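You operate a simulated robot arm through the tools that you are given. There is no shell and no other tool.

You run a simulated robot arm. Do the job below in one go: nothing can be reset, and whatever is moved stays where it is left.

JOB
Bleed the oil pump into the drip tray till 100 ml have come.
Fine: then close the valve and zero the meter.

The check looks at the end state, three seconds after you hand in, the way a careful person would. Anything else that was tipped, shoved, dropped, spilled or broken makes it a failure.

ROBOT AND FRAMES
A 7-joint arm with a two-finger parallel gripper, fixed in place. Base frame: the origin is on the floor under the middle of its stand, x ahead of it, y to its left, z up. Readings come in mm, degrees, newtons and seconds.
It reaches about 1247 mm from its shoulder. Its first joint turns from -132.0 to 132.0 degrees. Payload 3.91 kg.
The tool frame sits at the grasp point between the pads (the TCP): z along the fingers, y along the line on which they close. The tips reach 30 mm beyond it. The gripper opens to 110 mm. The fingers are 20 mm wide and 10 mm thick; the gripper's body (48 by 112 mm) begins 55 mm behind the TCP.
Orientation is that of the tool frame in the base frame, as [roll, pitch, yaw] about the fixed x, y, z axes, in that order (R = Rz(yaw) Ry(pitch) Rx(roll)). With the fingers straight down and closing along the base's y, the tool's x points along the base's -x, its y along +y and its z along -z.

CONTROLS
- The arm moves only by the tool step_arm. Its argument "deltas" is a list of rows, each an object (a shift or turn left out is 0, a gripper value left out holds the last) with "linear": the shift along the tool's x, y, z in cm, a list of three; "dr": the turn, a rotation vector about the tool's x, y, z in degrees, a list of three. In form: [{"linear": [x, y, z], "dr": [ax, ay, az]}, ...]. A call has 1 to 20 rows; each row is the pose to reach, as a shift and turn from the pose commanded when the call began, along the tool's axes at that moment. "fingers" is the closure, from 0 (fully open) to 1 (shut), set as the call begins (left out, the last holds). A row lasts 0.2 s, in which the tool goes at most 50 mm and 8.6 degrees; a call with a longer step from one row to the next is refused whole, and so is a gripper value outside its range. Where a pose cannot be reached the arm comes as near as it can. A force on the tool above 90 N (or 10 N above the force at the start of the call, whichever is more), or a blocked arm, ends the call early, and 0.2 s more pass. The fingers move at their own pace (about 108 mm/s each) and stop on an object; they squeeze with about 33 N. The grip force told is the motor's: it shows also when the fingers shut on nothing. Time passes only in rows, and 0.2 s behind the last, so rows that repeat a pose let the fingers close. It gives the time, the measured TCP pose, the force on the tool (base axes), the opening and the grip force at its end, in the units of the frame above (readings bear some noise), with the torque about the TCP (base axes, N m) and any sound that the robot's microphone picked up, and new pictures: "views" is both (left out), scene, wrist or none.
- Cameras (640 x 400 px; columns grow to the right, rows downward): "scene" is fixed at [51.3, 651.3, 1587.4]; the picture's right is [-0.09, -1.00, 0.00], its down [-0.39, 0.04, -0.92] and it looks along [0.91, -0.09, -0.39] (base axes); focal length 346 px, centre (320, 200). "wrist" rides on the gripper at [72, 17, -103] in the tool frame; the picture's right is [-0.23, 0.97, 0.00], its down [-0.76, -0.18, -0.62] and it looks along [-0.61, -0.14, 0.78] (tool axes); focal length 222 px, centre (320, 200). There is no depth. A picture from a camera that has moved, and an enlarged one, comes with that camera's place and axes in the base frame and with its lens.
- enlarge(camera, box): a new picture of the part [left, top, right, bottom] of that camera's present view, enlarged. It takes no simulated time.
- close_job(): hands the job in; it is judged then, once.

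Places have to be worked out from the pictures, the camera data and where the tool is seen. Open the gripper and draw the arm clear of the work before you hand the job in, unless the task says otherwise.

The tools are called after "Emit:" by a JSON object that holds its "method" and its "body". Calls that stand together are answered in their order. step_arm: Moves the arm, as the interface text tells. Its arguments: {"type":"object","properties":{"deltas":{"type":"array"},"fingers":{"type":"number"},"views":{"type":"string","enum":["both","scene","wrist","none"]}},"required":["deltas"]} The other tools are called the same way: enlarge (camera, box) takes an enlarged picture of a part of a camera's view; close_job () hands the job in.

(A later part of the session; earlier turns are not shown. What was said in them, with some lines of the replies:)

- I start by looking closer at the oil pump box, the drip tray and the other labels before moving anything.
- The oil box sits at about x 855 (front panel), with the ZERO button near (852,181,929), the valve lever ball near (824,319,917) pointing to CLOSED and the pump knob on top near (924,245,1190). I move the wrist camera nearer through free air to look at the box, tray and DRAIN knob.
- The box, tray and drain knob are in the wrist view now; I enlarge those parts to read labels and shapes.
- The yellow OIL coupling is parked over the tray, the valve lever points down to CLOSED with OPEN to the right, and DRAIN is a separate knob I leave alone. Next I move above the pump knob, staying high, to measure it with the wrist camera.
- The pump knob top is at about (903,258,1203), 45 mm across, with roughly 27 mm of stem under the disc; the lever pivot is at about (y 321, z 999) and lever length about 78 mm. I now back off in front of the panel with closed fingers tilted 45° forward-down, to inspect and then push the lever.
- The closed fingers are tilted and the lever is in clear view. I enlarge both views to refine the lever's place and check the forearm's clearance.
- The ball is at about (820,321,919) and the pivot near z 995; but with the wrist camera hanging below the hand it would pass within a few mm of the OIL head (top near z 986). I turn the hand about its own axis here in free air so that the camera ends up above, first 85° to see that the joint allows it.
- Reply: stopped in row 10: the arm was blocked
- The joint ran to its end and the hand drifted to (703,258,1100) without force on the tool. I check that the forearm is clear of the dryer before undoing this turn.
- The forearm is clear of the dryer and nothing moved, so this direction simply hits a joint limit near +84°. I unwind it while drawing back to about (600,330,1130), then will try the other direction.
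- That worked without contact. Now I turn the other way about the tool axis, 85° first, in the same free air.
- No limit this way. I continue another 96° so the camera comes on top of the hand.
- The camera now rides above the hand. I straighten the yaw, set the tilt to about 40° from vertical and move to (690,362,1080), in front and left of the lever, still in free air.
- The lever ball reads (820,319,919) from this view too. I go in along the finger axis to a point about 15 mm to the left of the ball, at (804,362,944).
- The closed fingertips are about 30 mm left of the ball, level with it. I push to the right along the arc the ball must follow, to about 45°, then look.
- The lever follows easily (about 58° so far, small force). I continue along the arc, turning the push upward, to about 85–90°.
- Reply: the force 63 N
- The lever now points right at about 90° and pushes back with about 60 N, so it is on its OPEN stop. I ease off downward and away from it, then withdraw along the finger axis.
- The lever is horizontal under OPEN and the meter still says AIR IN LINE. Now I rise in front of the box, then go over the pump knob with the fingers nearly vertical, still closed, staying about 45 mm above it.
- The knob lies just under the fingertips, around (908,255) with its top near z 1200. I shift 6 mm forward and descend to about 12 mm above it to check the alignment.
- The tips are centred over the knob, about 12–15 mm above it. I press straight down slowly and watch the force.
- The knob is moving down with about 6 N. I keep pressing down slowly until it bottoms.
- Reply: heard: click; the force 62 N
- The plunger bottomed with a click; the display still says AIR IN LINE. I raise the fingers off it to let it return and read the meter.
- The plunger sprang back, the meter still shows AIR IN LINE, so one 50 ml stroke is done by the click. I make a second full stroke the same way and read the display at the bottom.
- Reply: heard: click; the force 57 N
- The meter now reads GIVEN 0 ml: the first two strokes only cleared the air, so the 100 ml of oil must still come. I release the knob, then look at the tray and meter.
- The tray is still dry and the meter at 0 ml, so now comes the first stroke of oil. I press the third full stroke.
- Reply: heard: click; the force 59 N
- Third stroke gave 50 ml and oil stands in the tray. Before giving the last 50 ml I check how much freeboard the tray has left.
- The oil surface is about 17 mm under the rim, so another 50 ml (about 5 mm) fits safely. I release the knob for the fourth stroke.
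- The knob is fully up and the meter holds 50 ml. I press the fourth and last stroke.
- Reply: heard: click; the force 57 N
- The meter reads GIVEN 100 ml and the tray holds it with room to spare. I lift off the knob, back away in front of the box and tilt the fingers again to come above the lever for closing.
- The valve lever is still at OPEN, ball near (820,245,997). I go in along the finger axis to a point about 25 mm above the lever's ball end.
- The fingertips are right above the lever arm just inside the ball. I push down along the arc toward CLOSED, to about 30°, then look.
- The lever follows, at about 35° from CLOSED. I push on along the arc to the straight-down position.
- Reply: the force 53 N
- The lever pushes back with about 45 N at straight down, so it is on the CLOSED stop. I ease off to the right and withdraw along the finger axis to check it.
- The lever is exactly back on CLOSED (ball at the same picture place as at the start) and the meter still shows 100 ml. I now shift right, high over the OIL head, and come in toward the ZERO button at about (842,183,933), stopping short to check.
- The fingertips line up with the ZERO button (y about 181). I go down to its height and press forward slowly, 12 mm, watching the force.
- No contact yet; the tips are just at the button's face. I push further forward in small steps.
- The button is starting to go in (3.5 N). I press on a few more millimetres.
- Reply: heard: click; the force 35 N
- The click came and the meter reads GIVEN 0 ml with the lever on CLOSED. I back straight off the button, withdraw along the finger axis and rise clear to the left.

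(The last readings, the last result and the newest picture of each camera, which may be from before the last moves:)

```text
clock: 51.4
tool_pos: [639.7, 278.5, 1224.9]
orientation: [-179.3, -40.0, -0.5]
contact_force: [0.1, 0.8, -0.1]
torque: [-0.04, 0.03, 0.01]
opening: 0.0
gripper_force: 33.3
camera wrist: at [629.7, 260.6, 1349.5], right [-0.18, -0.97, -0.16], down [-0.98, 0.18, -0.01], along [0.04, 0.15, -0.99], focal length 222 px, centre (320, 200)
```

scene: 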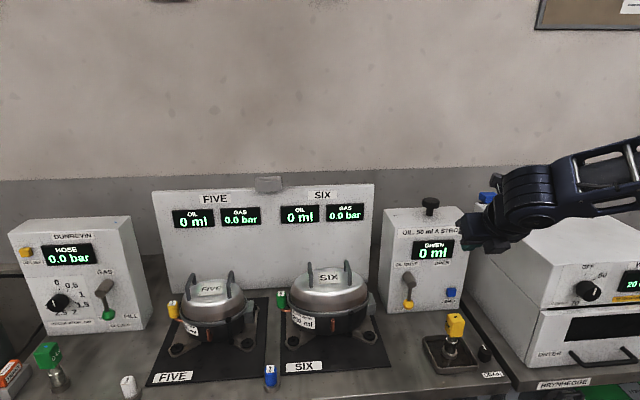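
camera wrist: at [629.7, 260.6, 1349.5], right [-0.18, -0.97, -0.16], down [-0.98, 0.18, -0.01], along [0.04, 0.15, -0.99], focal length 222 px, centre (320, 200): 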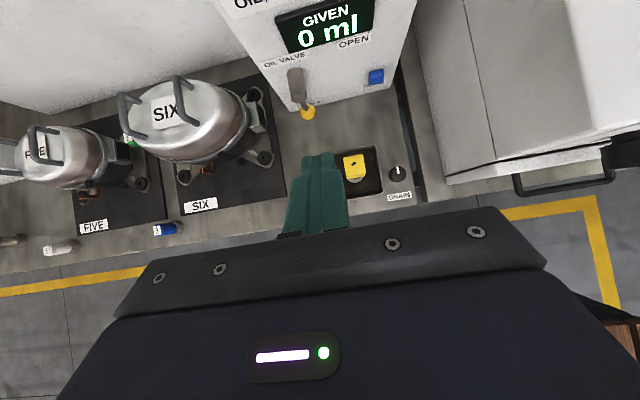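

All is clear: meter 0 ml, lever closed, plunger up. I draw back and up further and open the gripper in free air.

Emit:
{"method": "step_arm", "body": {"deltas": [{"linear": [0.15, -1.2, -3.3]}, {"linear": [0.3, -2.5, -6.6]}, {"linear": [0.45, -3.8, -9.9]}, {"linear": [0.6, -5.0, -13.2]}, {"linear": [0.6, -5.0, -13.2]}, {"linear": [0.6, -5.0, -13.2]}], "fingers": 0, "views": "both"}}

Emit:
{"method": "enlarge", "body": {"camera": "scene", "box": [375, 180, 515, 390]}}

Emit:
{"method": "enlarge", "body": {"camera": "wrist", "box": [220, 0, 440, 210]}}

Emit:
{"method": "enlarge", "body": {"camera": "scene", "box": [410, 300, 510, 390]}}

```text
clock: 52.8
tool_pos: [560.8, 327.4, 1329.9]
orientation: [-179.3, -40.0, -0.6]
contact_force: [-0.9, 0.4, -0.2]
torque: [-0.03, 0.0, 0.01]
opening: 109.9
gripper_force: 0.1
camera wrist: at [550.7, 309.2, 1455.8], right [-0.18, -0.97, -0.16], down [-0.98, 0.18, -0.01], along [0.04, 0.15, -0.99], focal length 222 px, centre (320, 200)
```

scene: 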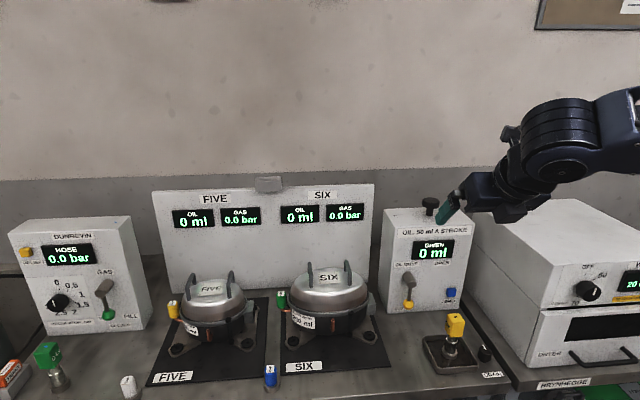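
wrist: 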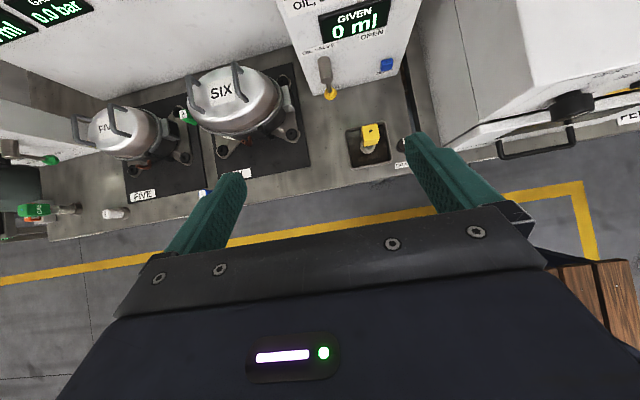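

```text
1.90 times, centred on (445, 285) of scene
camera zoom: at [51.3, 651.3, 1587.4], right [-0.09, -1.0, 0.0], down [-0.39, 0.04, -0.92], along [0.91, -0.09, -0.39], focal length 660 px, centre (82, 38)
```

zoom: 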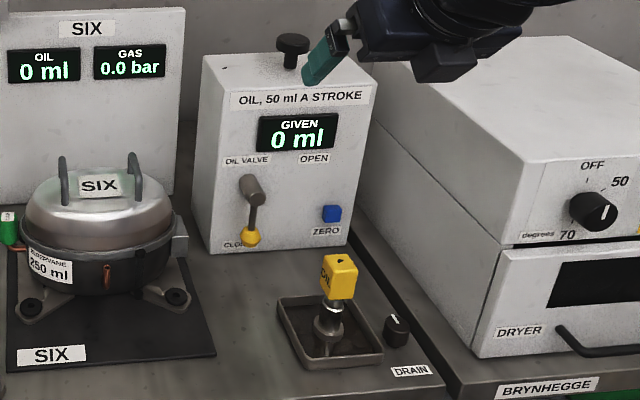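

```text
1.90 times, centred on (330, 105) of wrist
camera zoom: at [550.7, 309.2, 1455.8], right [-0.18, -0.97, -0.16], down [-0.98, 0.18, -0.01], along [0.04, 0.15, -0.99], focal length 423 px, centre (301, 381)
```

zoom: 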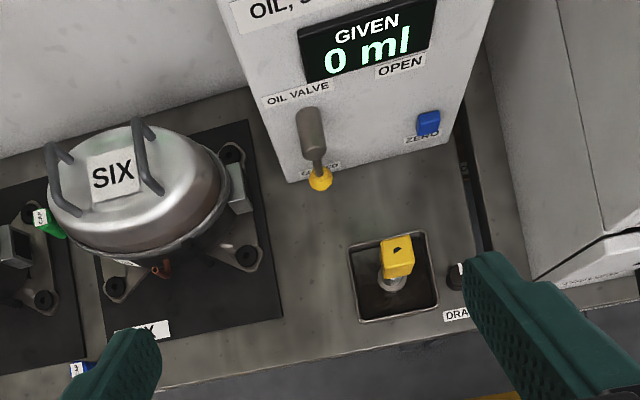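

```text
4.44 times, centred on (460, 345) of scene
camera zoom: at [51.3, 651.3, 1587.4], right [-0.09, -1.0, 0.0], down [-0.39, 0.04, -0.92], along [0.91, -0.09, -0.39], focal length 1540 px, centre (-302, -444)
```

zoom: 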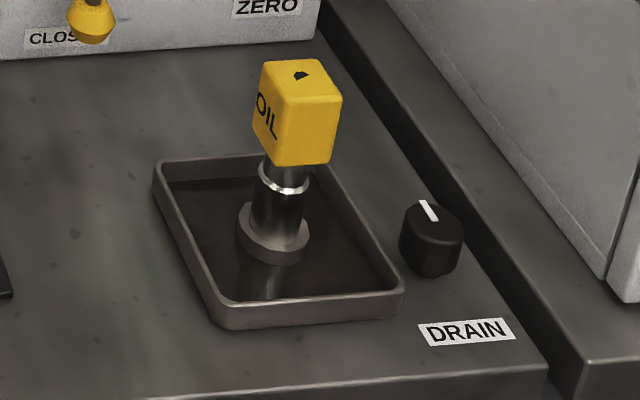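

The final views show 100 ml of oil in the drip tray with nothing spilled. The oil valve is on CLOSED, the meter reads GIVEN 0 ml and the plunger is up. Nothing else was moved, and the gripper is open and clear of the work, so I hand the job in.

Emit:
{"method": "close_job", "body": {}}

```text
The job is handed in.
```

The oil pump is bled: 100 ml went into the drip tray, then I closed the valve and zeroed the meter. I've handed the job in.

- **Bleeding:** it took four strokes. The first two only cleared air from the line, and the meter went from "AIR IN LINE" to 0 ml. The next two gave 50 ml each.
- **Tray:** the oil is still in the drip tray, with nothing spilled. I left the drain knob alone.
- **End state:** the valve lever is back on its CLOSED stop, the meter reads 0 ml and the pump plunger is up. The gripper is open and clear of the bench.

While turning the hand to clear the oil coupling, the arm ran into a joint limit and drifted about 11 cm in free air. It registered no contact force, and nothing on the bench had moved when I checked.
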